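You operate a simulated robot arm through the tools that you are given. There is no shell and no other tool.

The job below is to be done with a simulated robot arm. You get a single attempt, and the scene is never put back.

TASK
Start the cooling water and trim the flow gauge to 3.
Fine: black drain tap shut first, red and blue taps open.
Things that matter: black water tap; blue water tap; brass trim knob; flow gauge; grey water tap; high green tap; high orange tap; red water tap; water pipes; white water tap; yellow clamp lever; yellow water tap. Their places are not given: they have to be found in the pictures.

The check looks at the end state, three seconds after you hand in, the way a careful person would. Anything else that was tipped, shoved, dropped, spilled or broken makes it a failure.

THE ROBOT
A 7-joint arm with a two-finger parallel gripper, fixed in place. Base frame: the origin is on the floor under the middle of its stand, x ahead of it, y to its left, z up. Units: mm, rad, N and s.
It reaches about 1247 mm from its shoulder. Its first joint turns from -2.304 to 2.304 rad. Payload 3.91 kg.
The tool frame sits at the grasp point between the pads (the TCP): z along the fingers, y along the line on which they close. The tips reach 30 mm beyond it. The gripper opens to 110 mm. The fingers are 20 mm wide and 10 mm thick; the gripper's body (48 by 112 mm) begins 55 mm behind the TCP.
Orientation is told as [roll, pitch, yaw] about the base's x, y, z axes, in that order, counted from this pose: with the fingers straight down and closing along the base's y, the tool's x points along the base's -x, its y along +y and its z along -z.

THE INTERFACE
- The arm moves only by the tool servo_tool. Its argument "moves" is one flat list of numbers, 6 for each row, row after row: the shift along the tool's x, y, z in cm, then the turn, a rotation vector about the tool's x, y, z in rad. In form: [tx, ty, tz, rx, ry, rz, tx, ty, tz, rx, ry, rz, ...]. A call has 1 to 20 rows; each row shifts and turns the commanded pose from where the row before left it, along the tool's axes as they then stand. "jaw" is the opening, from 0 (shut) to 1 (fully open), set as the call begins (left out, the last holds). A row lasts 0.2 s, in which the tool goes at most 50 mm and 0.15 rad; a call with a longer step from one row to the next is refused whole, and so is a gripper value outside its range. Where a pose cannot be reached the arm comes as near as it can. A force on the tool above 90 N (or 10 N above the force at the start of the call, whichever is more), or a blocked arm, ends the call early, and 0.2 s more pass. The fingers move at their own pace (about 108 mm/s each) and stop on an object; they squeeze with about 31 N. The grip force told is the motor's: it shows also when the fingers shut on nothing. Time passes only in rows, and 0.2 s behind the last, so rows that do not move let the fingers close. The reply holds the time, the measured pose of the TCP, the force on the tool along the base axes, the opening and the grip force, in the units named above and with some noise, with the torque about the TCP (base axes, N m) and any sound that the robot's microphone picked up.
- Cameras (640 x 400 px; columns grow to the right, rows downward): "scene" is fixed at [397, -500.1, 1637.7]; the picture's right is [1.00, -0.01, 0.00], its down [-0.00, -0.37, -0.93] and it looks along [0.01, 0.93, -0.37] (base axes); focal length 355 px, centre (320, 200). "wrist" rides on the gripper at [72, 17, -103] in the tool frame; the picture's right is [-0.23, 0.97, 0.00], its down [-0.76, -0.18, -0.62] and it looks along [-0.61, -0.14, 0.78] (tool axes); focal length 222 px, centre (320, 200).
- grab_frame(camera): a new picture of that camera. No time passes.
- probe_pixels(camera, pixels): for up to 12 pixels [column, row] of the newest picture of that camera ("zoom" is the newest enlarged one), the place [x, y, z] in the base frame of the surface seen there, good to about 2 mm. No time passes.
- close_up(camera, box): a new picture of the part [left, top, right, bottom] of that camera's present view, enlarged. No time passes.
- sign_off(): hands the job in; it is judged then, once.

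Unless the task says otherwise, let go and move clear before handing in.

The tools are called after "Request:" as name(argument=value, ...) on one line, values as JSON. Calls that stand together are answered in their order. servo_tool: Moves the arm, as the interface text tells. Its arguments: {"type":"object","properties":{"moves":{"type":"array","items":{"type":"number"}},"jaw":{"type":"number"}},"required":["moves"]} The other tools are called the same way: grab_frame (camera) takes a picture; probe_pixels (camera, pixels) gives the place of the surface under pixels of a picture; close_up (camera, box) takes an enlarged picture of a part of a camera's view; sign_off () hands the job in.

At the start:

```text
clock: 0.0
eef_pos: [411.8, 485.5, 1148.3]
ee_rot: [0.0, 0.0, 0.0]
contact_force: [1.0, 0.6, -0.3]
wrist_torque: [0.0, 0.02, 0.01]
gripper_width: 110.2
grip_force: 0.0
```

scene: 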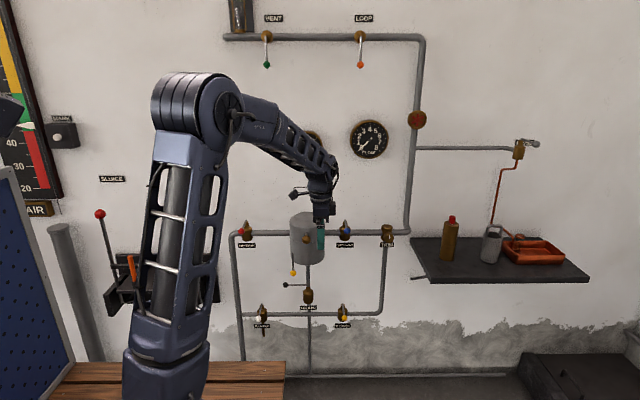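
wrist: 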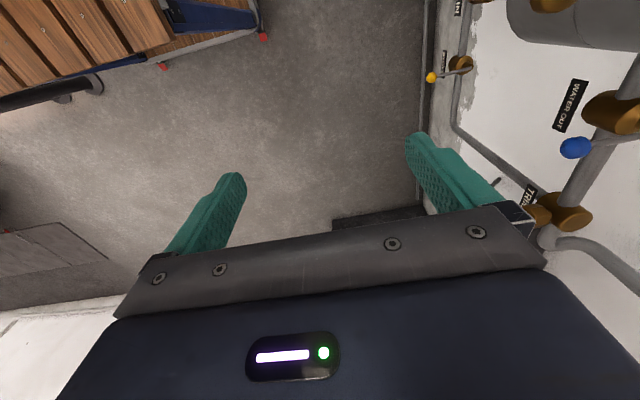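

The scene shows a pipe board: orange/green taps high (360,65),(267,65), gauge at (369,139), red, blue, white, yellow, black taps lower. I will enlarge the parts to see them before I move.

Request:
close_up(camera="scene", box=[220, 200, 420, 340])

Request:
close_up(camera="scene", box=[220, 0, 440, 140])

Request:
close_up(camera="scene", box=[400, 90, 600, 290])

Request:
close_up(camera="scene", box=[340, 110, 400, 170])

```text
2.86 times, centred on (320, 270) of scene
```

zoom: 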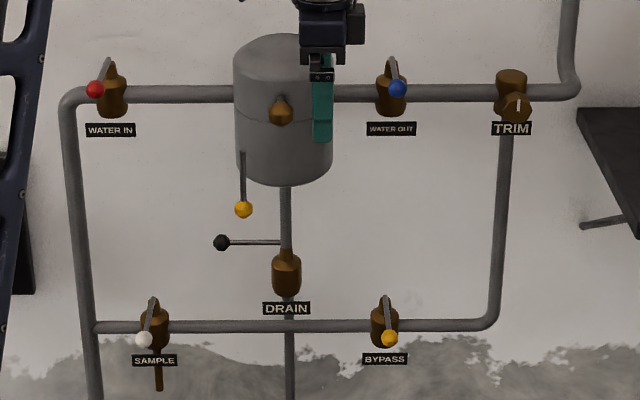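

```text
2.86 times, centred on (330, 70) of scene
```

zoom: 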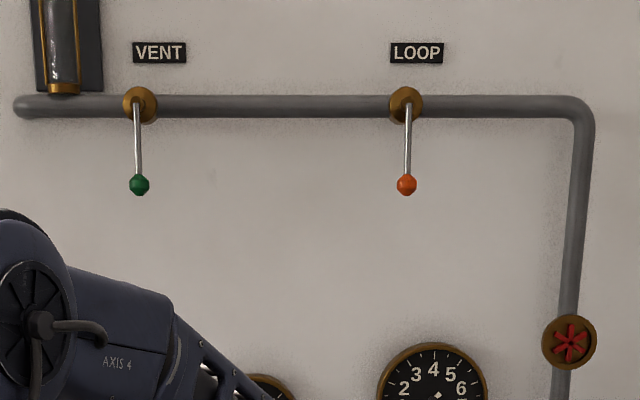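

```text
2.00 times, centred on (500, 190) of scene
```

zoom: 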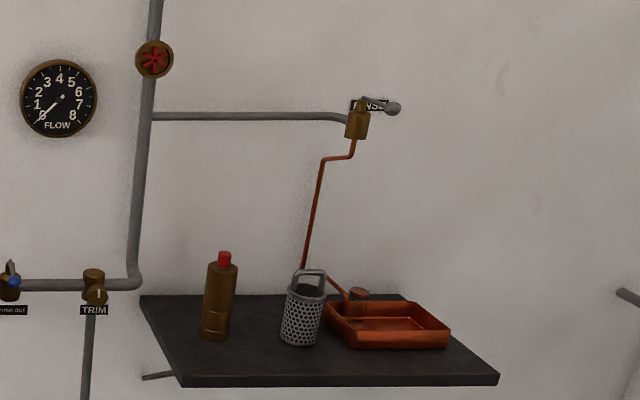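

```text
6.67 times, centred on (370, 140) of scene
```

zoom: 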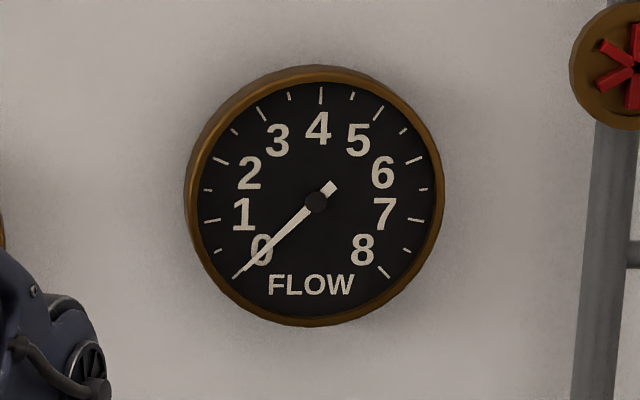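

The taps' levers look crosswise (sticking out from the wall) on red, blue, white and yellow; black lies sideways at (285,283). I will measure places of the levers now.

Request:
close_up(camera="scene", box=[225, 205, 325, 330])

Request:
close_up(camera="scene", box=[325, 205, 425, 330])

Request:
close_up(camera="scene", box=[0, 0, 220, 400])

Request:
probe_pixels(camera="scene", pixels=[[243, 231], [247, 238], [285, 285], [300, 285], [308, 296], [293, 273], [292, 262], [344, 231], [345, 238], [388, 238], [265, 318], [342, 318]])

```text
3.20 times, centred on (275, 268) of scene
```

zoom: 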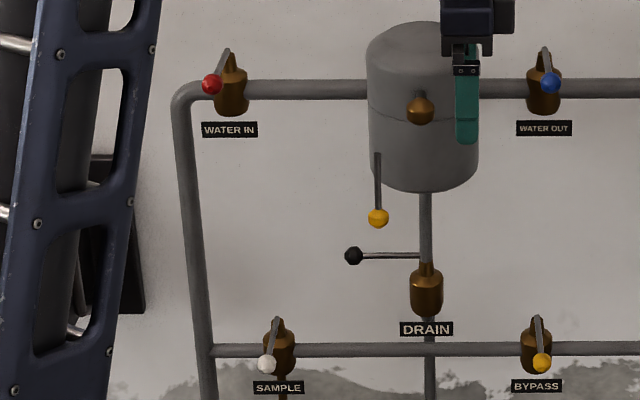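

```text
3.20 times, centred on (375, 268) of scene
```

zoom: 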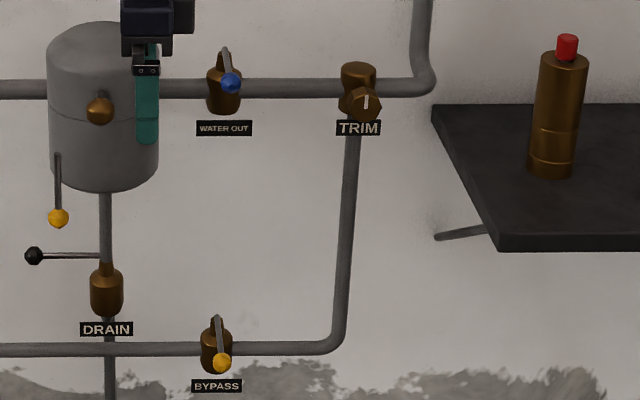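

```text
1.00 times, centred on (110, 200) of scene (not enlarged: the box is as wide or as high as the picture)
```

zoom: 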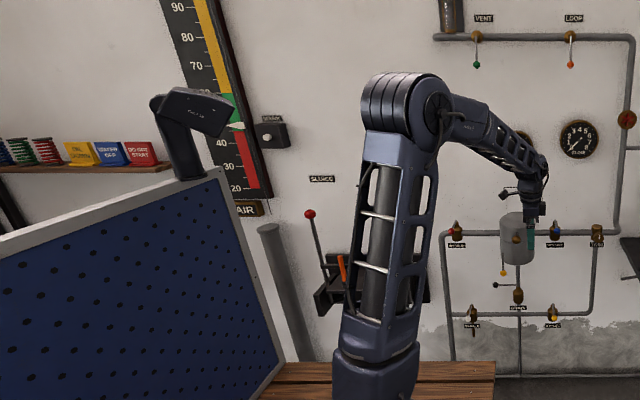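

```text
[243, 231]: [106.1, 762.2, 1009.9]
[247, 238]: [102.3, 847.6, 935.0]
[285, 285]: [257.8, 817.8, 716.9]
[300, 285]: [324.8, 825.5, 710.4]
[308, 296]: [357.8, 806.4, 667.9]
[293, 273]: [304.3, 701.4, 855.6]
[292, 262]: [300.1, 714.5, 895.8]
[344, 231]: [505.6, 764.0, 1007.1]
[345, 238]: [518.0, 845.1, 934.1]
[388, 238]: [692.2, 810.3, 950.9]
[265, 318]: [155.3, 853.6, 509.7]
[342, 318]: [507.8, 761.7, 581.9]
```

The red ball is at about (106,762,1010), blue ball (506,764,1007), black ball (258,818,717). I'll zoom in tighter on each to get lever directions.

Request:
close_up(camera="scene", box=[230, 212, 262, 252])

Request:
close_up(camera="scene", box=[330, 212, 362, 252])

Request:
close_up(camera="scene", box=[275, 255, 330, 310])

Request:
close_up(camera="scene", box=[370, 215, 410, 250])

Request:
close_up(camera="scene", box=[500, 125, 550, 165])

```text
10.00 times, centred on (246, 232) of scene
```

zoom: 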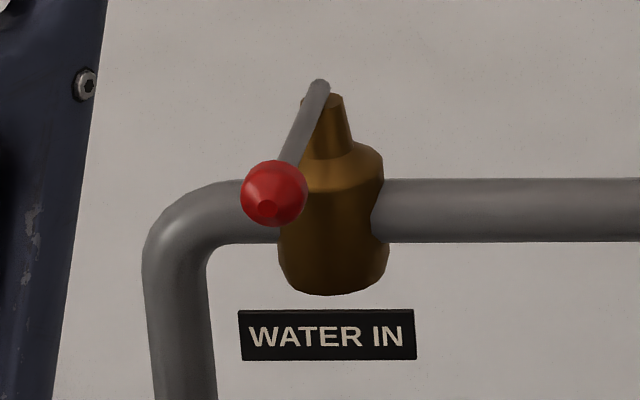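

```text
10.00 times, centred on (346, 232) of scene
```

zoom: 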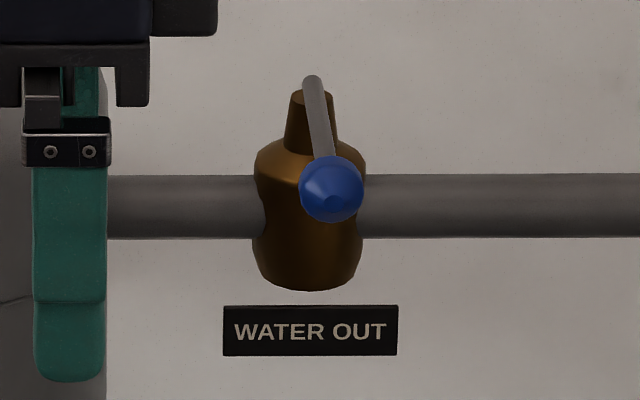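

```text
7.27 times, centred on (302, 282) of scene
```

zoom: 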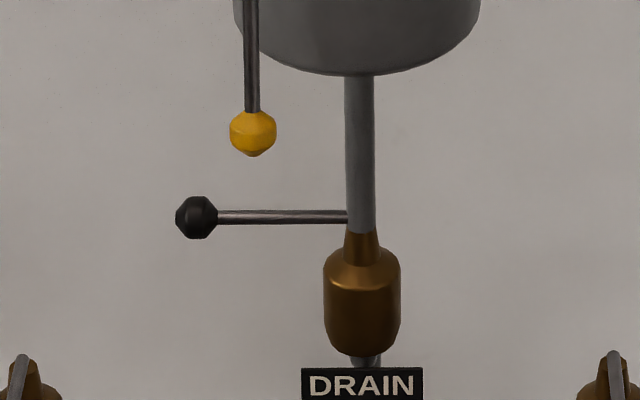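

```text
11.43 times, centred on (390, 232) of scene
```

zoom: 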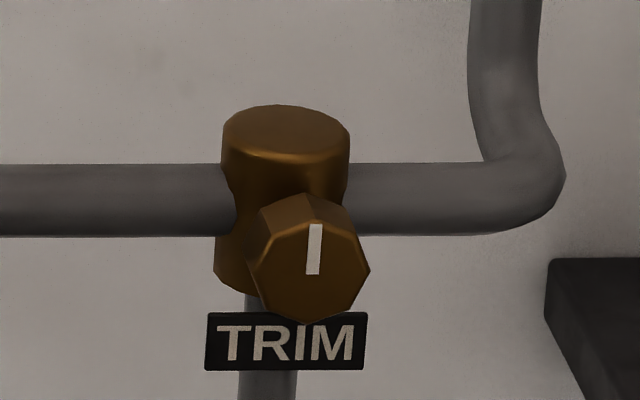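

```text
10.00 times, centred on (525, 145) of scene
```

zoom: 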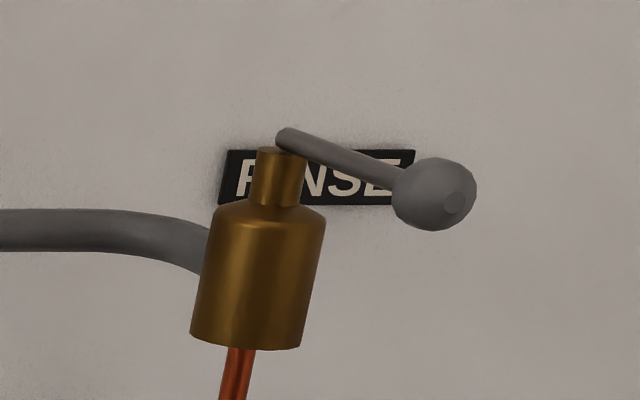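

Taps have upright stems with levers in the horizontal plane; red and blue point out from the wall (crosswise), black lies sideways. I'll probe the lever ends and look at signs around the room.

Request:
close_up(camera="scene", box=[0, 100, 100, 200])

Request:
close_up(camera="scene", box=[420, 0, 640, 400])

Request:
close_up(camera="scene", box=[75, 160, 215, 320])

Request:
probe_pixels(camera="scene", pixels=[[241.5, 231.5], [246, 220.5], [347, 231], [345, 220.8], [521.5, 138.8], [536, 142], [267, 34], [267, 64], [360, 64], [360, 37], [390, 239], [369, 139]])

```text
4.00 times, centred on (50, 150) of scene
```

zoom: 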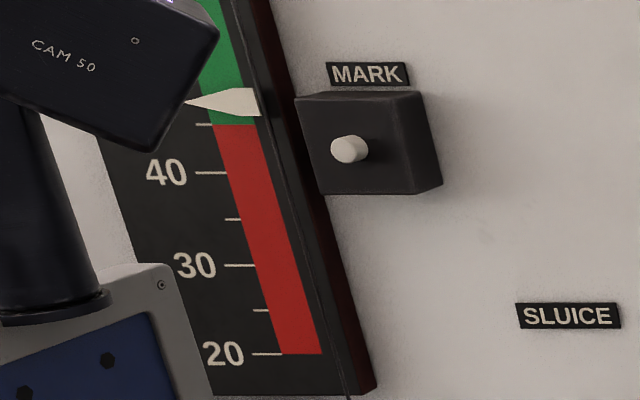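

```text
1.00 times, centred on (530, 200) of scene (not enlarged: the box is as wide or as high as the picture)
```

zoom: 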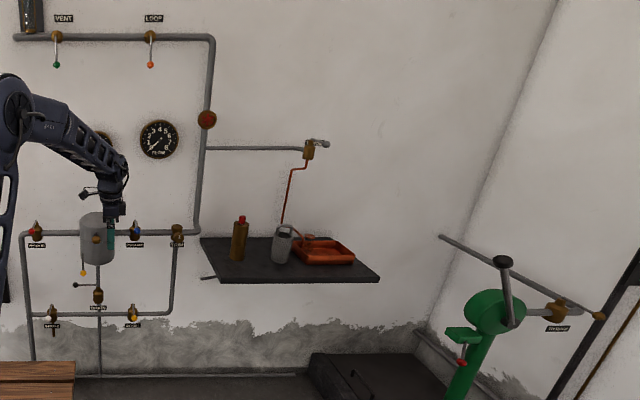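

```text
2.50 times, centred on (145, 240) of scene
```

zoom: 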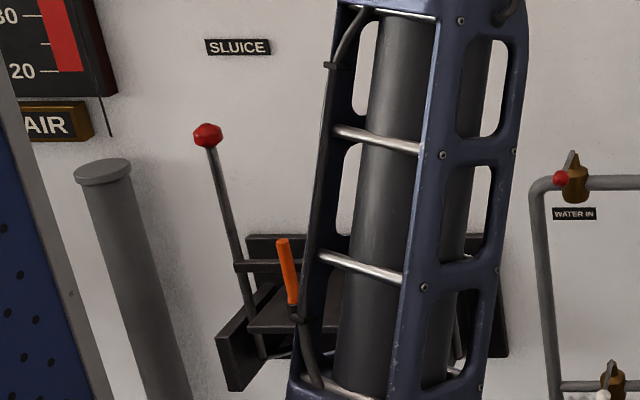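

```text
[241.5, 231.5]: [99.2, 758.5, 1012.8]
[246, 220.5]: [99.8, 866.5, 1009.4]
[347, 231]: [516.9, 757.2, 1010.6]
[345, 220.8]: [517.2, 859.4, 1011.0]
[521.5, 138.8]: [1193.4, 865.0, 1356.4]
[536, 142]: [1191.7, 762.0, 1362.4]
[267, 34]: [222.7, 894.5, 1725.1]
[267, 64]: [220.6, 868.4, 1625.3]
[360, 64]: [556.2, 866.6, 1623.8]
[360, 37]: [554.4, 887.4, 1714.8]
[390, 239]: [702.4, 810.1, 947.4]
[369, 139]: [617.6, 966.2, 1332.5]
```

Red pivot is near (100,866,1010) with its ball at (99,760,1012), blue likewise at x=517; all point straight out from the wall. I'll check arm joint places and the wrist view for details.

Request:
probe_pixels(camera="scene", pixels=[[195, 100], [150, 230], [165, 340], [165, 380], [260, 110], [322, 165], [312, 137], [306, 225], [306, 240], [281, 285], [310, 275], [308, 310]])

Request:
close_up(camera="wrist", box=[400, 0, 640, 240])

Request:
close_up(camera="scene", box=[280, 120, 345, 260])

```text
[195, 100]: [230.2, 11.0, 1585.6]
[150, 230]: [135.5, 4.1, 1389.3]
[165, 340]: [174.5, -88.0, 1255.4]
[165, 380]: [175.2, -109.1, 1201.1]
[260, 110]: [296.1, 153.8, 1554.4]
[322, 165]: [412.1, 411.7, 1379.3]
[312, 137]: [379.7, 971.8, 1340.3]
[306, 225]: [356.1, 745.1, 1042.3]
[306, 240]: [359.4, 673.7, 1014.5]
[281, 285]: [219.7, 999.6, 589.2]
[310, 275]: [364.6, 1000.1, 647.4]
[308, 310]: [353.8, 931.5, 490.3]
```

```text
1.67 times, centred on (520, 120) of wrist
```

zoom: 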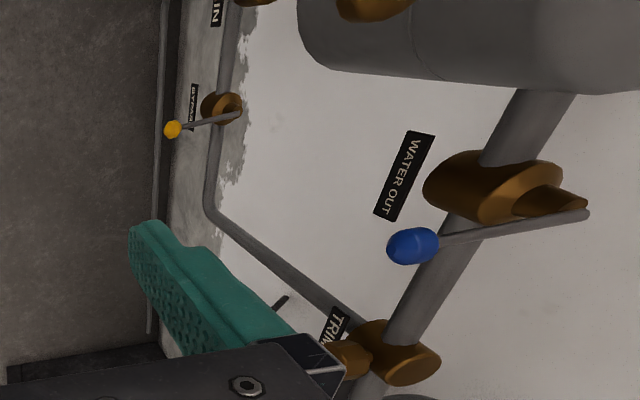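

```text
2.86 times, centred on (312, 190) of scene
```

zoom: 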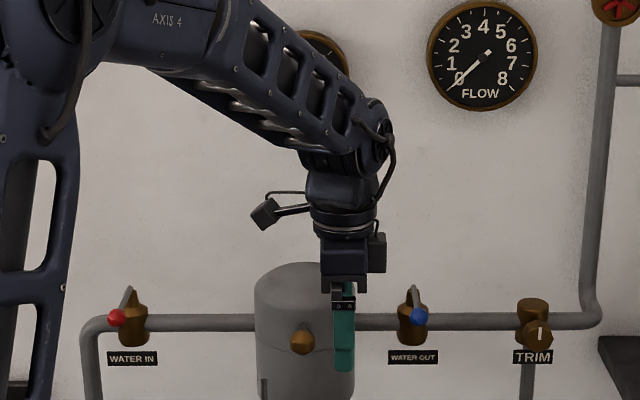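

The wall is at y≈1000, vessel front y≈673 and top z≈1042; black ball surface at (258,818,717). I'll probe more round the drain and vessel before moving.

Request:
close_up(camera="scene", box=[275, 255, 330, 310])

Request:
probe_pixels(camera="zoom", pixels=[[196, 217], [196, 205], [240, 217], [340, 217], [361, 217], [361, 180], [361, 250], [361, 300], [252, 130], [250, 60], [360, 60], [360, 70]])

Request:
probe_pixels(camera="scene", pixels=[[294, 255], [294, 235], [319, 215], [305, 238], [295, 217], [330, 234], [370, 234], [270, 234], [308, 290], [285, 284.5], [420, 234], [344, 222]])

```text
7.27 times, centred on (302, 282) of scene
```

zoom: 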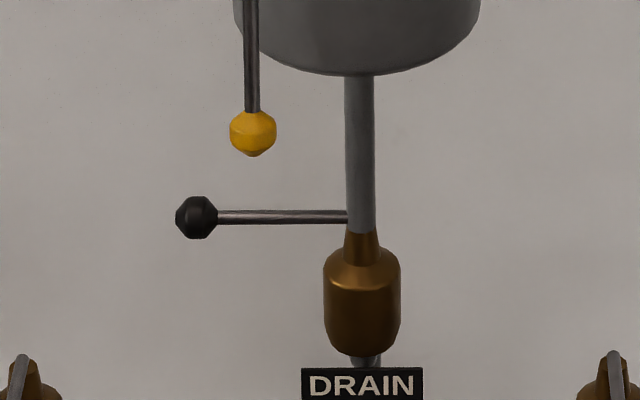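

```text
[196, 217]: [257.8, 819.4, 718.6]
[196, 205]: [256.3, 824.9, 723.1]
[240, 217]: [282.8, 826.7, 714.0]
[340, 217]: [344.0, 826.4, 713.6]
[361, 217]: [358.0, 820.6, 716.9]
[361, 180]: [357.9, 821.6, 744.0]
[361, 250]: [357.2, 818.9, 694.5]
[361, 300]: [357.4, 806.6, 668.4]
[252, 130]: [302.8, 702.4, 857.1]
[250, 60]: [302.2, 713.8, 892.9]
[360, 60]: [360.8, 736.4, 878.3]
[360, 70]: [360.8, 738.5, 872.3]
```

```text
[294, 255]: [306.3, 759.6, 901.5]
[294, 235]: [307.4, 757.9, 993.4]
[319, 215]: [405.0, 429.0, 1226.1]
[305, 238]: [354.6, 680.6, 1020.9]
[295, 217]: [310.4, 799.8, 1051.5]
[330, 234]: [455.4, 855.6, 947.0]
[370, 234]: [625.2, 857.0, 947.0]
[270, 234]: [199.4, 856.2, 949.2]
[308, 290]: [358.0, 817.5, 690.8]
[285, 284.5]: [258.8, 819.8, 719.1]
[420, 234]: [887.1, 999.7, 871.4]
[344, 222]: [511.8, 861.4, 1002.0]
```

The black ball's centre is about (258,832,714), pivot at (358,832); vessel is about x 284–428, y 736–880, so blue must swing toward +x. I'll first tip the gripper to point at the wall (fingers along +y, closing along z).

Request:
servo_tool(moves=[0, 0, 0, -0.1428, 0, 0, 0, 0, 0, -0.1428, 0, 0, 0, 0, 0, -0.1428, 0, 0, 0, 0, 0, -0.1428, 0, 0, 0, 0, 0, -0.1428, 0, 0, 0, 0, 0, -0.1428, 0, 0, 0, 0, 0, -0.1428, 0, 0, 0, 0, 0, -0.1428, 0, 0, 0, 0, 0, -0.1428, 0, 0, 0, 0, 0, -0.1428, 0, 0, 0, 0, 0, -0.1428, 0, 0], jaw=0.5)

```text
clock: 2.4
eef_pos: [411.2, 485.2, 1148.7]
ee_rot: [1.574, -0.002, 0.0]
contact_force: [0.0, 0.7, 0.1]
wrist_torque: [-0.04, 0.01, 0.0]
gripper_width: 55.0
grip_force: 0.1
```

The tool now points at the wall at (411,485,1149). I'll go down and left in front of the black lever, staying back at y≈485, then look.

Request:
servo_tool(moves=[1.54, -4.34, 0, 0, 0, 0, 1.54, -4.34, 0, 0, 0, 0, 1.54, -4.34, 0, 0, 0, 0, 1.54, -4.34, 0, 0, 0, 0, 1.54, -4.34, 0, 0, 0, 0, 1.54, -4.34, 0, 0, 0, 0, 1.54, -4.34, 0, 0, 0, 0, 1.54, -4.34, 0, 0, 0, 0, 1.54, -4.34, 0, 0, 0, 0, 1.54, -4.34, 0, 0, 0, 0])

Request:
grab_frame(camera="wrist")

Request:
grab_frame(camera="scene")

```text
clock: 4.3
eef_pos: [315.2, 482.4, 897.7]
ee_rot: [1.668, -0.123, -0.025]
contact_force: [1.5, 0.8, 0.3]
wrist_torque: [0.02, 0.02, 0.01]
gripper_width: 54.9
grip_force: 0.0
stopped in row 9: the arm was blocked; the commanded pose is now the measured one
```

```text
taken
```

wrist: 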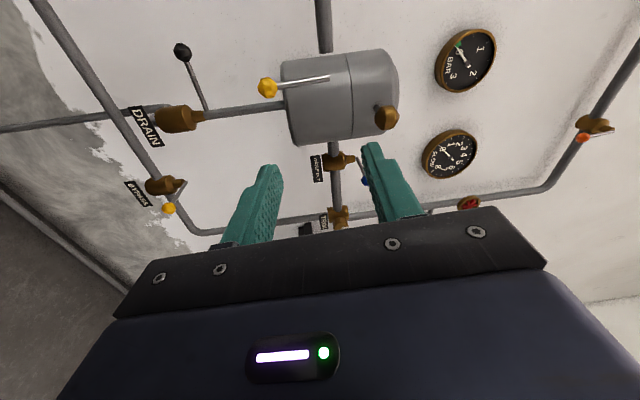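

```text
taken
```

scene: 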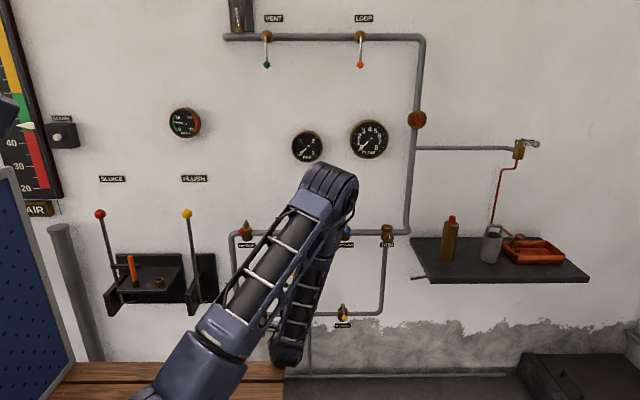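

The arm folded to its limit and stopped at (315,482,898); nothing touched (force ~1 N). I'll check the view and where the elbow lies before going on.

Request:
close_up(camera="wrist", box=[100, 0, 420, 230])

Request:
close_up(camera="scene", box=[160, 150, 420, 390])

Request:
probe_pixels(camera="scene", pixels=[[330, 185], [300, 290], [285, 350], [240, 280], [210, 340], [320, 220]])

```text
1.74 times, centred on (260, 115) of wrist
```

zoom: 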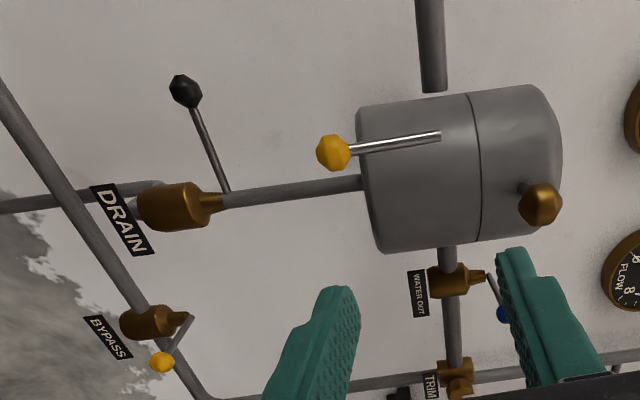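

```text
1.67 times, centred on (290, 270) of scene
```

zoom: 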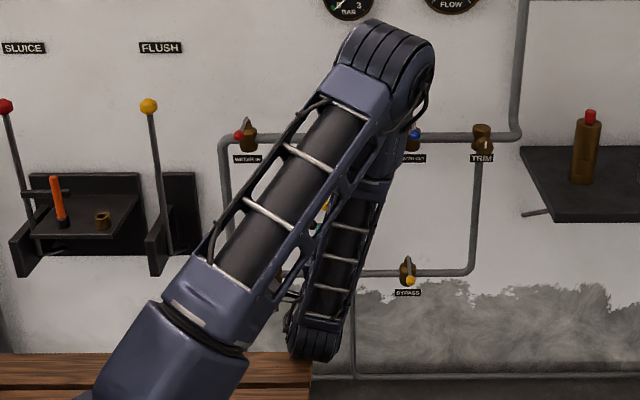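

```text
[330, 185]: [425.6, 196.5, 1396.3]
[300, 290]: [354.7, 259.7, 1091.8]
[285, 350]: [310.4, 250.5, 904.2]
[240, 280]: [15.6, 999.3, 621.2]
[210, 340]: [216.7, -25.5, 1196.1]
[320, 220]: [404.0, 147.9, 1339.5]
```

The wrist was too far back; I'll move forward to y≈620 while straightening the tool, then check.

Request:
servo_tool(moves=[0, 0, 3.5, 0.024, 0.006, 0.031, 0, 0, 3.5, 0.024, 0.006, 0.031, 0, 0, 3.5, 0.024, 0.006, 0.031, 0, 0, 3.5, 0.025, 0.007, 0.03])

```text
clock: 5.3
eef_pos: [317.4, 630.7, 902.2]
ee_rot: [1.571, 0.002, 0.006]
contact_force: [0.2, 0.7, -0.3]
wrist_torque: [0.01, 0.01, 0.01]
gripper_width: 55.1
grip_force: 0.0
```

Tool is straight again at (317,631,902). Now down-left to stand in front of the black ball at z≈714.

Request:
servo_tool(moves=[1.98, -3.13, 0, 0, 0, 0, 1.98, -3.13, 0, 0, 0, 0, 1.98, -3.13, 0, 0, 0, 0, 0, -3.13, 0, 0, 0, 0, 0, -3.13, 0, 0, 0, 0, 0, -3.13, 0, 0, 0, 0])

Request:
grab_frame(camera="wrist")

Request:
grab_frame(camera="scene")

```text
clock: 6.7
eef_pos: [258.3, 629.8, 715.2]
ee_rot: [1.571, 0.001, 0.008]
contact_force: [0.2, 0.6, -0.4]
wrist_torque: [0.02, 0.02, -0.03]
gripper_width: 55.1
grip_force: 0.0
```

```text
taken
```

wrist: 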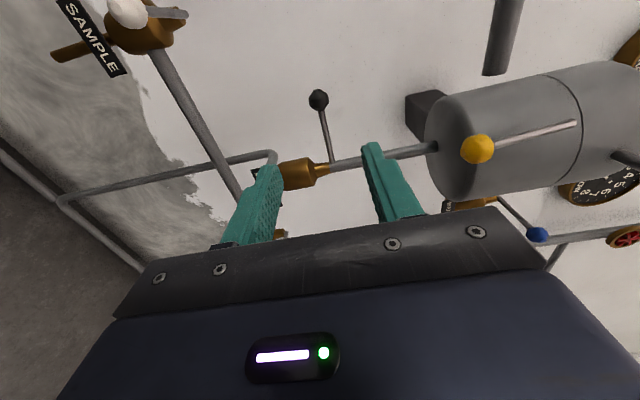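

```text
taken
```

scene: 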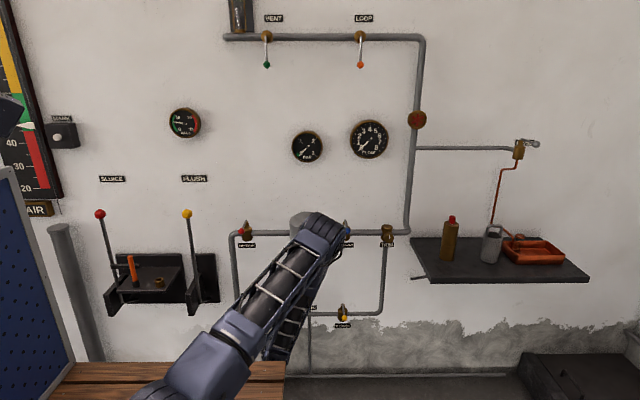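

The black ball is at (318,99) in the wrist view, lever running to the neck at (330,162). I'll measure it and check the elbow's clearance from the vessel.

Request:
probe_pixels(camera="wrist", pixels=[[318, 99], [324, 130], [329, 158], [477, 148], [545, 133], [380, 155], [320, 168], [450, 150], [130, 15]])

Request:
probe_pixels(camera="scene", pixels=[[325, 225], [300, 240], [340, 235], [300, 340]])

Request:
close_up(camera="wrist", box=[240, 60, 420, 200])

```text
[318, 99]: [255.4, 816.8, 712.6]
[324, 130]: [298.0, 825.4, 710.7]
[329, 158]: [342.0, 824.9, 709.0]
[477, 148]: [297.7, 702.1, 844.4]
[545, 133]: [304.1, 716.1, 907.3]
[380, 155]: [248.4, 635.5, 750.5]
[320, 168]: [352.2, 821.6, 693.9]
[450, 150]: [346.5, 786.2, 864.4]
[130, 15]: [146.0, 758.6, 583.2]
```

```text
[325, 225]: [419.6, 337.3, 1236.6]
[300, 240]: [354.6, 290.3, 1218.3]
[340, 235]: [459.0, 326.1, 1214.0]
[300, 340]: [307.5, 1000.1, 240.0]
```

```text
2.86 times, centred on (330, 130) of wrist
```

zoom: 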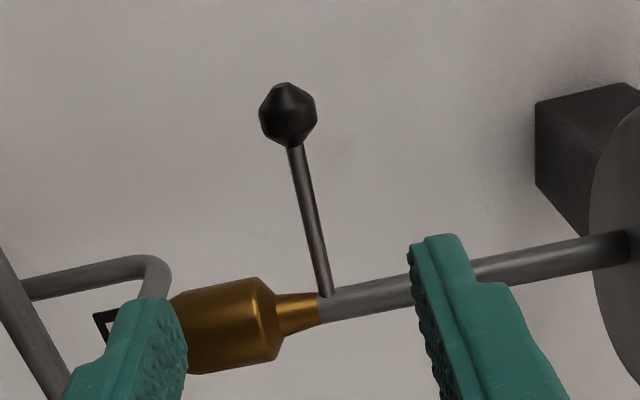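

Ball centre is about (257,831,712), elbow well clear. I'll advance so the ball lies between the pads, without closing yet.

Request:
servo_tool(moves=[0.03, -0.08, 4.8, 0, 0, 0, 0.03, -0.08, 4.8, 0, 0, 0, 0.03, -0.08, 4.8, 0, 0, 0, 0.03, -0.07, 4.8, 0, 0, 0])

Request:
grab_frame(camera="wrist")

```text
clock: 7.7
eef_pos: [253.0, 822.9, 710.9]
ee_rot: [1.571, 0.001, 0.006]
contact_force: [0.4, 0.3, -0.2]
wrist_torque: [0.01, 0.0, 0.06]
gripper_width: 55.2
grip_force: 0.0
```

```text
taken
```

wrist: 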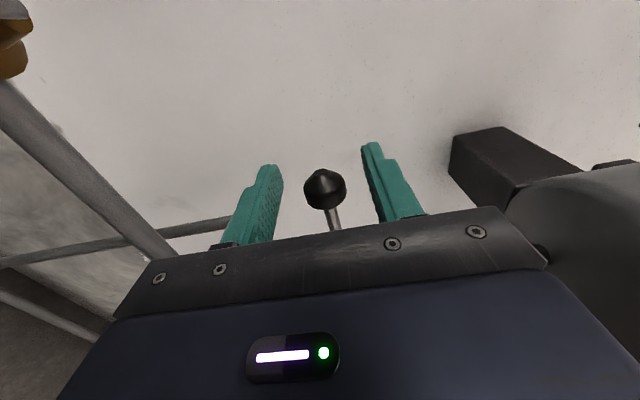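

The ball sits between the pads at (325,188). I'll centre by a few mm and close on it.

Request:
servo_tool(moves=[-0.4, 0.1, 0.7, 0, 0, 0, 0, 0, 0, 0, 0, 0])

Request:
servo_tool(moves=[0, 0, 0, 0, 0, 0, 0, 0, 0, 0, 0, 0, 0, 0, 0, 0, 0, 0], jaw=0)

Request:
grab_frame(camera="wrist")

```text
clock: 8.3
eef_pos: [258.3, 830.1, 711.9]
ee_rot: [1.573, 0.0, 0.009]
contact_force: [-0.7, -0.3, -0.2]
wrist_torque: [0.0, 0.02, 0.02]
gripper_width: 55.1
grip_force: 0.0
```

```text
clock: 9.1
eef_pos: [258.0, 831.5, 712.5]
ee_rot: [1.573, 0.001, 0.007]
contact_force: [0.3, 0.8, 8.1]
wrist_torque: [0.01, 0.02, 0.18]
gripper_width: 24.7
grip_force: 44.6
```

```text
taken
```

wrist: 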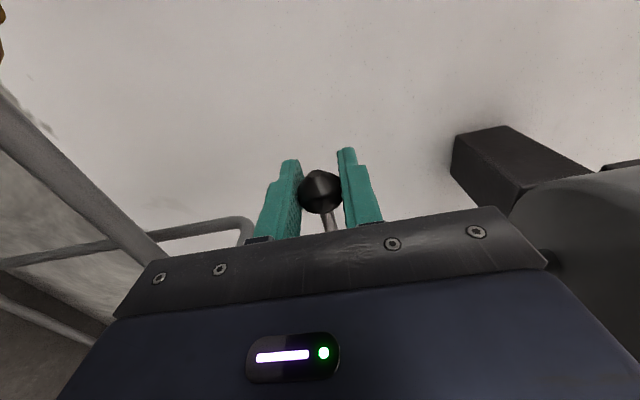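

The black ball is gripped (24.7 mm). I'll raise 1 mm to relieve the vertical load and try a small swing outward (toward −y) to feel whether it moves that way.

Request:
servo_tool(moves=[0, 0.1, 0, 0, 0, 0, -0.04, 0, -0.88, 0, 0, 0, -0.11, 0, -0.87, 0, 0, 0, 0, 0, 0, 0, 0, 0])

Request:
grab_frame(camera="wrist")

```text
clock: 10.1
eef_pos: [260.4, 814.7, 712.2]
ee_rot: [1.575, 0.001, 0.01]
contact_force: [-13.6, 10.2, 22.7]
wrist_torque: [-0.03, -0.06, 1.24]
gripper_width: 24.8
grip_force: 44.8
```

```text
taken
```

wrist: 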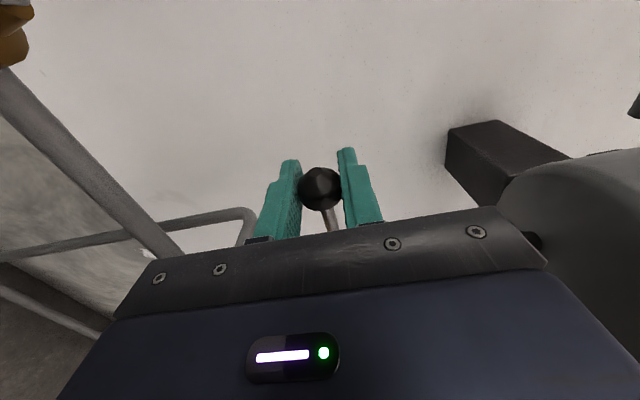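

It moves freely that way (≈10 N). Force along z is 23 N upward, so I'll read again with a small vertical change before continuing.

Request:
servo_tool(moves=[0, 0.1, 0, 0, 0, 0, 0, 0, 0, 0, 0, 0])

```text
clock: 10.7
eef_pos: [260.8, 814.2, 713.0]
ee_rot: [1.572, 0.001, 0.008]
contact_force: [-19.2, 6.8, 19.7]
wrist_torque: [0.02, -0.04, 1.01]
gripper_width: 24.7
grip_force: 44.7
```

Forces are modest; continue swinging the black lever along its arc (radius ≈101 mm about (358,832)) to 50°.

Request:
servo_tool(moves=[-0.2, 0.05, -1.67, 0, 0, 0, -0.74, 0, -1.6, 0, 0, 0, -1.01, 0, -1.44, 0, 0, 0, -1.25, 0, -1.25, 0, 0, 0])

Request:
grab_frame(camera="wrist")

```text
clock: 11.7
eef_pos: [292.2, 755.7, 713.1]
ee_rot: [1.572, 0.002, 0.011]
contact_force: [-17.4, -2.9, 6.4]
wrist_torque: [0.06, 0.01, 1.2]
gripper_width: 24.8
grip_force: 44.8
```

```text
taken
```

wrist: 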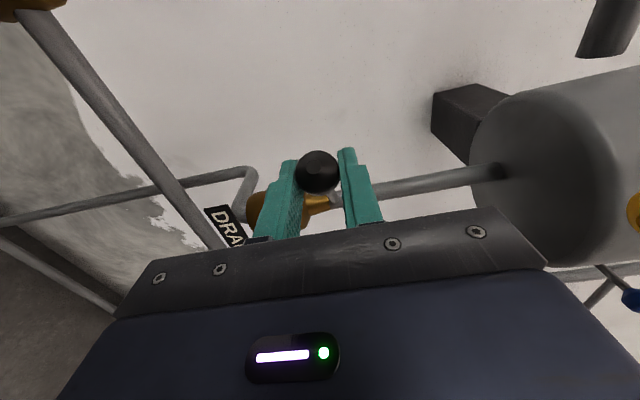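

The lever follows, ball still between the pads at (318,172). Continue the arc to 90°, ending near (358,731).

Request:
servo_tool(moves=[-1.44, 0, -1.01, 0, 0, 0, -1.6, 0, -0.74, 0, 0, 0, -1.7, 0, -0.46, 0, 0, 0, -1.6, 0, -0.15, 0, 0, 0])

Request:
grab_frame(camera="wrist")

```text
clock: 12.7
eef_pos: [359.1, 733.5, 713.4]
ee_rot: [1.572, 0.001, 0.007]
contact_force: [0.5, -0.3, -0.6]
wrist_torque: [-0.03, -0.01, -0.04]
gripper_width: 0.0
grip_force: 38.0
```

```text
taken
```

wrist: 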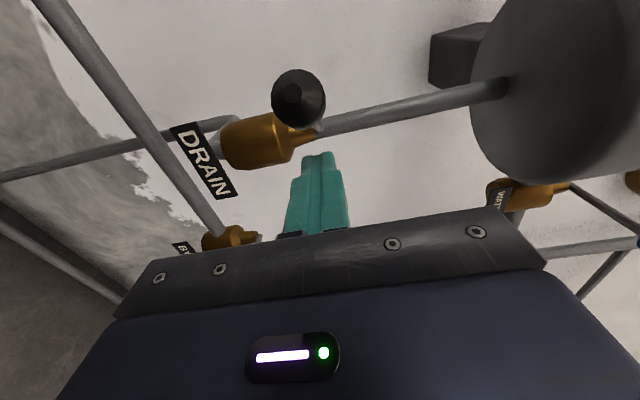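

The ball slipped off the side and the fingers shut empty; the ball is at (298,98) in this view. I'll measure where it stayed.

Request:
probe_pixels(camera="wrist", pixels=[[298, 98], [285, 90], [310, 110], [318, 127], [300, 72], [298, 120]])

Request:
close_up(camera="wrist", box=[220, 40, 400, 180])

Request:
close_up(camera="scene", box=[260, 240, 340, 320])

```text
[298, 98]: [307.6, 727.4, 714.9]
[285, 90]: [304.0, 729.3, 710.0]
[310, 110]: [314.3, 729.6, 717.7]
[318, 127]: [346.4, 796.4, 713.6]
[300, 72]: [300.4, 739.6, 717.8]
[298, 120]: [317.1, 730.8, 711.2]
```

```text
2.86 times, centred on (310, 110) of wrist
```

zoom: 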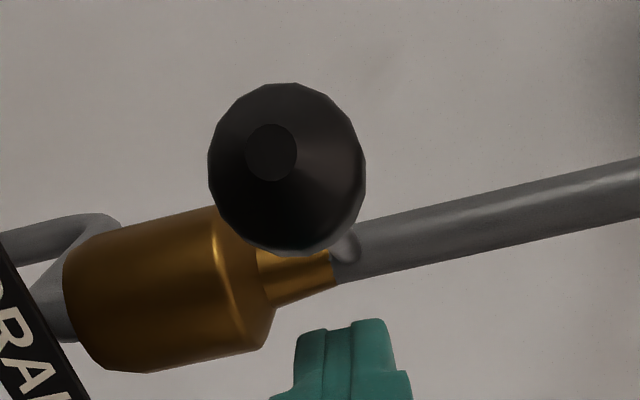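

```text
5.00 times, centred on (300, 280) of scene
```

zoom: 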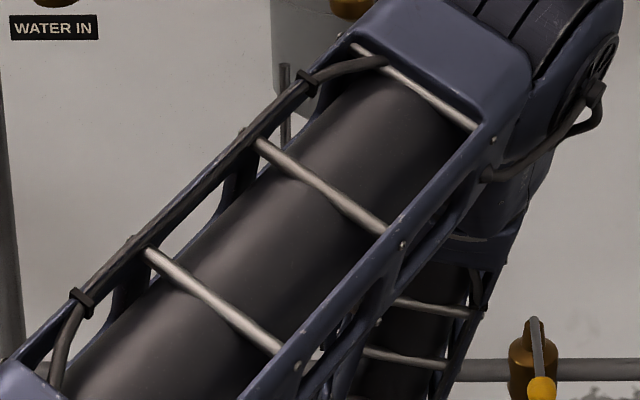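

The ball stopped near (311,741,713), about 62° round. I'll back out, go to its left side and push it the rest of the way with shut fingers.

Request:
servo_tool(moves=[0, 0, -4, 0, 0, 0, 0, 0, -4, 0, 0, 0, 4.2, 0, 0, 0, 0, 0, 4.2, 0, 0, 0, 0, 0, 0, 0, 4.3, 0, 0, 0, 0, 0, 4.3, 0, 0, 0], jaw=0)

Request:
grab_frame(camera="wrist")

```text
clock: 14.1
eef_pos: [276.0, 734.2, 713.7]
ee_rot: [1.574, -0.001, 0.007]
contact_force: [0.4, 0.9, -0.4]
wrist_torque: [0.04, -0.01, 0.03]
gripper_width: 0.0
grip_force: 37.2
```

```text
taken
```

wrist: 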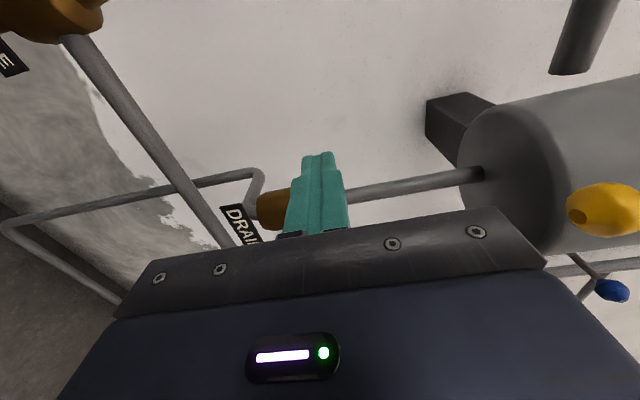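

Fingers are left of the ball at (276,734). Now push toward +x in steps up to x≈330.

Request:
servo_tool(moves=[-1, 0, 0, 0, 0, 0, -1, 0, 0, 0, 0, 0, -1, 0, 0, 0, 0, 0, -1, 0, 0, 0, 0, 0, -1, 0, 0, 0, 0, 0, -0.4, 0, 0, 0, 0, 0, 0, 0, 0, 0, 0, 0])

Request:
grab_frame(camera="wrist")

```text
clock: 15.7
eef_pos: [327.5, 736.1, 713.6]
ee_rot: [1.572, -0.001, 0.007]
contact_force: [0.1, -0.6, -0.4]
wrist_torque: [0.0, 0.01, 0.0]
gripper_width: 0.1
grip_force: 37.3
```

```text
taken
```

wrist: 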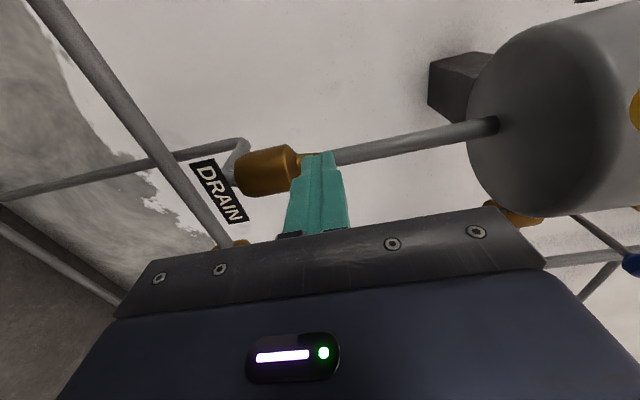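

No resistance remains in this reading; I'll push a little further to x≈338 to feel for the stop.

Request:
servo_tool(moves=[-0.5, 0, 0, 0, 0, 0, -0.5, 0, 0, 0, 0, 0, 0, 0, 0, 0, 0, 0])

```text
clock: 16.5
eef_pos: [337.6, 736.7, 713.2]
ee_rot: [1.572, 0.003, 0.008]
contact_force: [-10.3, -2.4, -2.2]
wrist_torque: [-0.01, -0.02, -0.1]
gripper_width: 0.2
grip_force: 37.2
```

Contact at x≈338 with 10 N. I'll back away to the left and look at where the black lever stands.

Request:
servo_tool(moves=[1, 0, 0, 0, 0, 0, 3, 0, 0, 0, 0, 0, 3, 0, -2, 0, 0, 0, 0, 0, -4, 0, 0, 0, 0, 0, -4, 0, 0, 0])

Request:
grab_frame(camera="wrist")

Request:
close_up(camera="scene", box=[260, 220, 360, 320])

```text
clock: 17.7
eef_pos: [268.4, 634.1, 711.7]
ee_rot: [1.574, 0.002, 0.008]
contact_force: [-0.9, 0.0, 0.0]
wrist_torque: [0.0, 0.04, 0.02]
gripper_width: 0.0
grip_force: 37.9
```

```text
taken
```

wrist: 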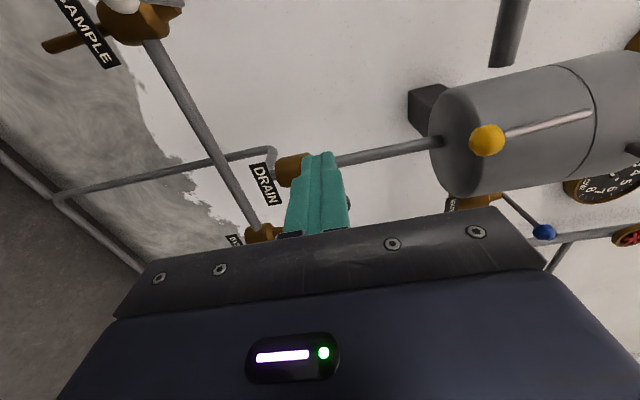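

```text
4.00 times, centred on (310, 270) of scene
```

zoom: 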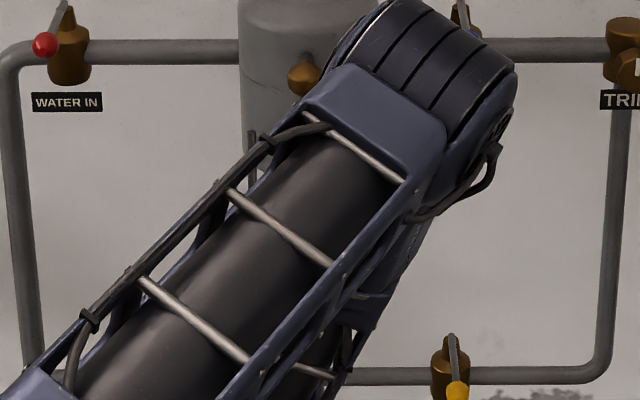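

The ball is hidden behind the shut fingers; I'll open the jaw to see it between them.

Request:
servo_tool(moves=[2, 0, 0, 0, 0, 0, 2, 0, 0, 0, 0, 0], jaw=0.8)

Request:
grab_frame(camera="wrist")

```text
clock: 18.3
eef_pos: [229.6, 635.7, 712.9]
ee_rot: [1.573, 0.001, 0.007]
contact_force: [0.4, -0.5, -0.1]
wrist_torque: [0.01, 0.01, 0.0]
gripper_width: 88.4
grip_force: 0.1
```

```text
taken
```

wrist: 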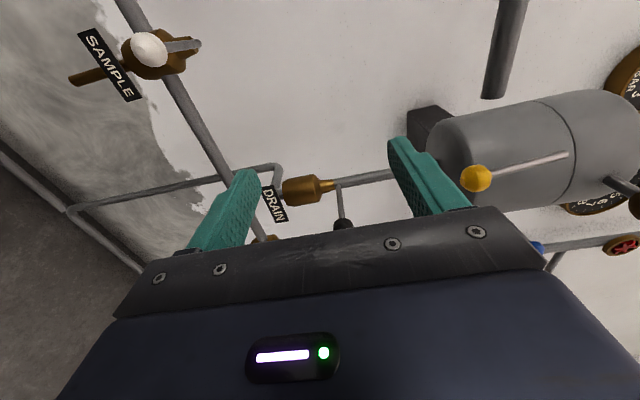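

The black lever now points out from the wall; ball at (342,225). I'll measure it.

Request:
probe_pixels(camera="wrist", pixels=[[342, 225], [341, 210], [339, 195], [348, 226], [336, 226]])

Request:
close_up(camera="wrist", box=[260, 150, 420, 250])

```text
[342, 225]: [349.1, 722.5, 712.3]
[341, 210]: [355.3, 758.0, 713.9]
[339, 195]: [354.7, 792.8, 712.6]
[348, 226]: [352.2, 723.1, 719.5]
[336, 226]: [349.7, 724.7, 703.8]
```

```text
4.00 times, centred on (340, 200) of wrist
```

zoom: 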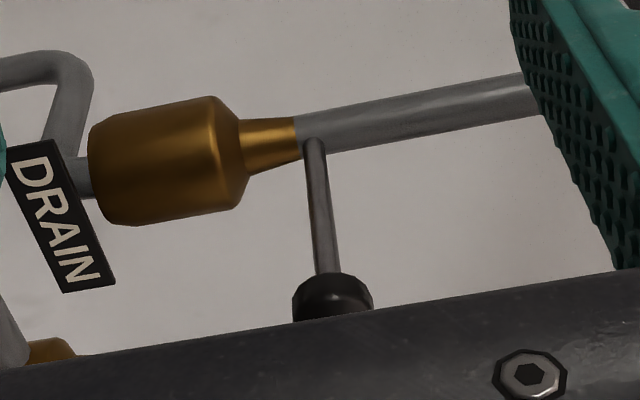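

The black lever lies at x≈360 along its whole length, i.e. it points straight out like the other shut taps. Next the red tap: I'll raise the arm to about (158,612,1089), then turn the fingers down.

Request:
servo_tool(moves=[0.9, 4.7, -0.3, 0, 0, 0, 0.9, 4.7, -0.3, 0, 0, 0, 0.9, 4.7, -0.3, 0, 0, 0, 0.9, 4.7, -0.3, 0, 0, 0, 0.9, 4.7, -0.3, 0, 0, 0, 0.9, 4.7, -0.3, 0, 0, 0, 0.9, 4.7, -0.3, 0, 0, 0, 0.9, 4.7, -0.3, 0, 0, 0], jaw=0)

Request:
grab_frame(camera="scene")

Request:
grab_frame(camera="wrist")

```text
clock: 20.1
eef_pos: [177.1, 609.1, 952.1]
ee_rot: [1.611, -0.001, 0.013]
contact_force: [-0.5, -0.2, -0.6]
wrist_torque: [0.09, -0.03, 0.02]
gripper_width: 0.0
grip_force: 31.0
out of reach, approached as far as the arm can: row 5, 6, 7, 8
```

```text
taken
```

scene: 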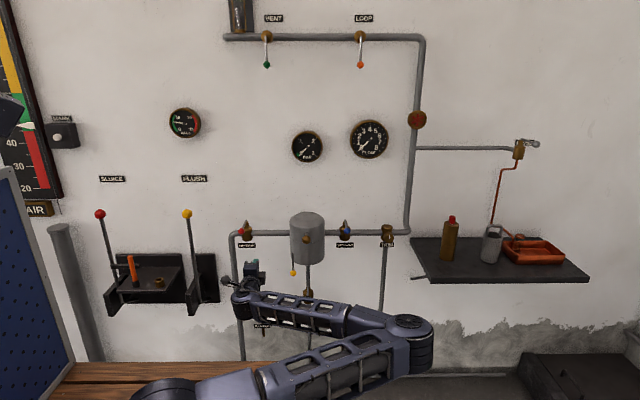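

```text
taken
```

wrist: 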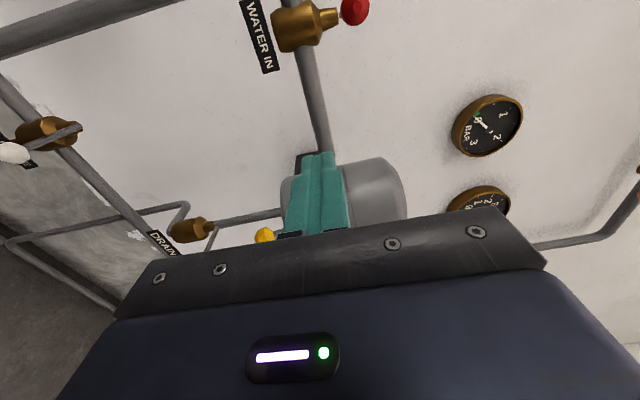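

The arm could only reach (177,609,952) in this posture since it is folded sideways. I'll turn the fingers back down, which unfolds it.

Request:
servo_tool(moves=[0, 0, 0, 0.1428, 0, 0, 0, 0, 0, 0.1428, 0, 0, 0, 0, 0, 0.1428, 0, 0, 0, 0, 0, 0.1428, 0, 0, 0, 0, 0, 0.1428, 0, 0, 0, 0, 0, 0.1428, 0, 0])

Request:
grab_frame(camera="scene")

```text
clock: 21.5
eef_pos: [176.9, 608.8, 951.3]
ee_rot: [1.609, -0.002, 0.011]
contact_force: [0.5, 1.7, -0.2]
wrist_torque: [0.02, -0.01, 0.0]
gripper_width: 0.0
grip_force: 30.9
out of reach, approached as far as the arm can: row 1, 2, 3, 4, 5, 6
```

```text
taken
```

scene: 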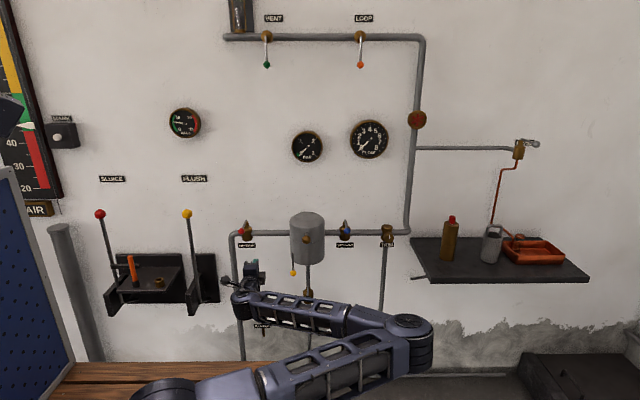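

The arm is stuck against a limit in this posture. I'll undo the turn and go back down toward the earlier good pose, watching whether it follows.

Request:
servo_tool(moves=[0, 0, 0, -0.1428, 0, 0, 0, 0, 0, -0.1428, 0, 0, 0, 0, 0, -0.1428, 0, 0, 0, 0, 0, -0.1428, 0, 0, 0, 0, 0, -0.1428, 0, 0, 0, 0, 0, -0.1428, 0, 0, 0, -4, 0.3, 0, 0, 0, 0, -4, 0.3, 0, 0, 0])

```text
clock: 23.3
eef_pos: [173.1, 679.2, 906.3]
ee_rot: [2.467, -0.001, 0.013]
contact_force: [-0.5, -0.2, 0.4]
wrist_torque: [0.03, -0.01, 0.01]
gripper_width: 0.0
grip_force: 30.8
```

The commanded pose had stayed put, so the fingers now tilt up (roll 2.47) at (173,679,906). I'll look where the arm stands before undoing that.

Request:
grab_frame(camera="scene")

Request:
grab_frame(camera="wrist")

```text
taken
```

scene: 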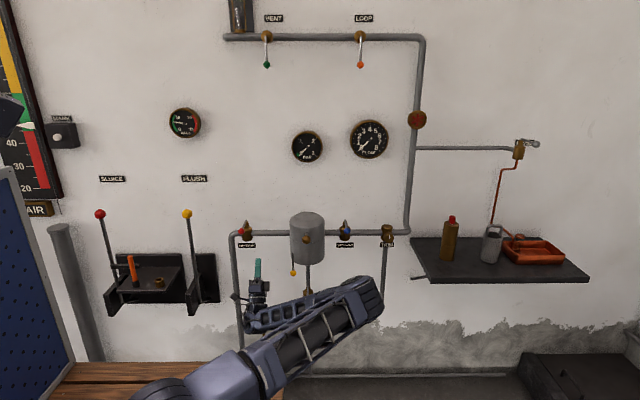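

```text
taken
```

wrist: 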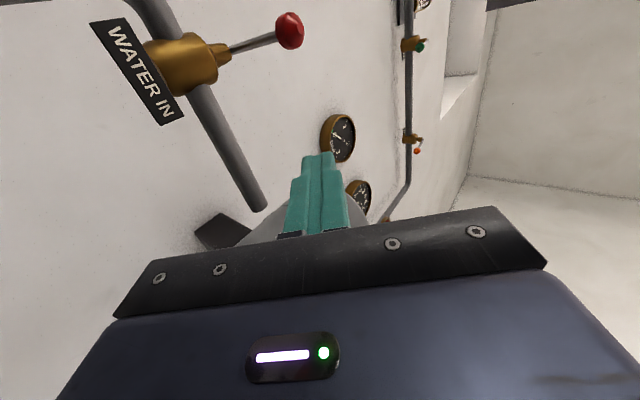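

The limit is the wrist being too close to the shoulder; standing farther out works. From here I'll turn the fingers all the way down (17 small turns), shifting 27 mm to the right to stay clear of the red ball.

Request:
servo_tool(moves=[-0.16, 0, 0, 0.1451, 0, 0, -0.16, 0, 0, 0.1451, 0, 0, -0.16, 0, 0, 0.1451, 0, 0, -0.16, 0, 0, 0.1451, 0, 0, -0.16, 0, 0, 0.1451, 0, 0, -0.16, 0, 0, 0.1451, 0, 0, -0.16, 0, 0, 0.1451, 0, 0, -0.16, 0, 0, 0.1451, 0, 0, -0.16, 0, 0, 0.1451, 0, 0, -0.16, 0, 0, 0.1451, 0, 0, -0.16, 0, 0, 0.1451, 0, 0, -0.16, 0, 0, 0.1451, 0, 0, -0.16, 0, 0, 0.1451, 0, 0, -0.16, 0, 0, 0.1451, 0, 0, -0.16, 0, 0, 0.1451, 0, 0, -0.16, 0, 0, 0.1451, 0, 0, -0.16, 0, 0, 0.1451, 0, 0])

Request:
grab_frame(camera="scene")

Request:
grab_frame(camera="wrist")

```text
clock: 26.9
eef_pos: [175.7, 667.0, 852.9]
ee_rot: [1.485, -0.008, 0.033]
contact_force: [1.3, -0.5, -0.2]
wrist_torque: [-0.01, -0.02, 0.02]
gripper_width: 0.0
grip_force: 30.8
out of reach, approached as far as the arm can: row 7, 8, 9, 10, 11, 12, 13, 14, 15, 16, 17
```

```text
taken
```

scene: 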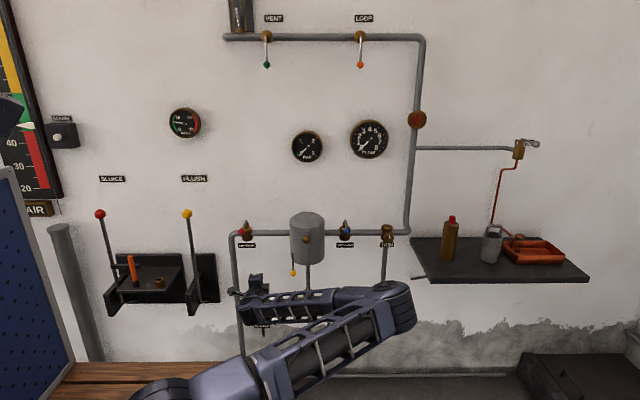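

```text
taken
```

wrist: 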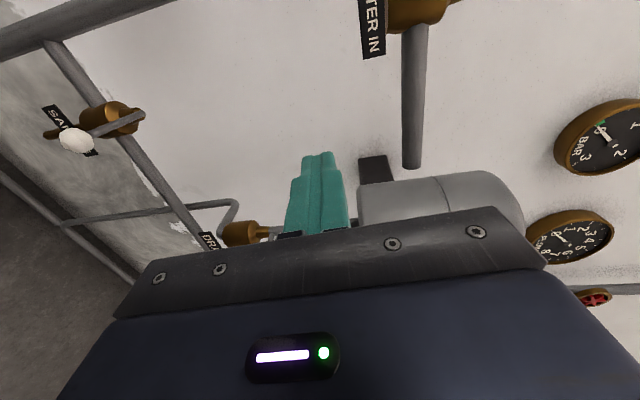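

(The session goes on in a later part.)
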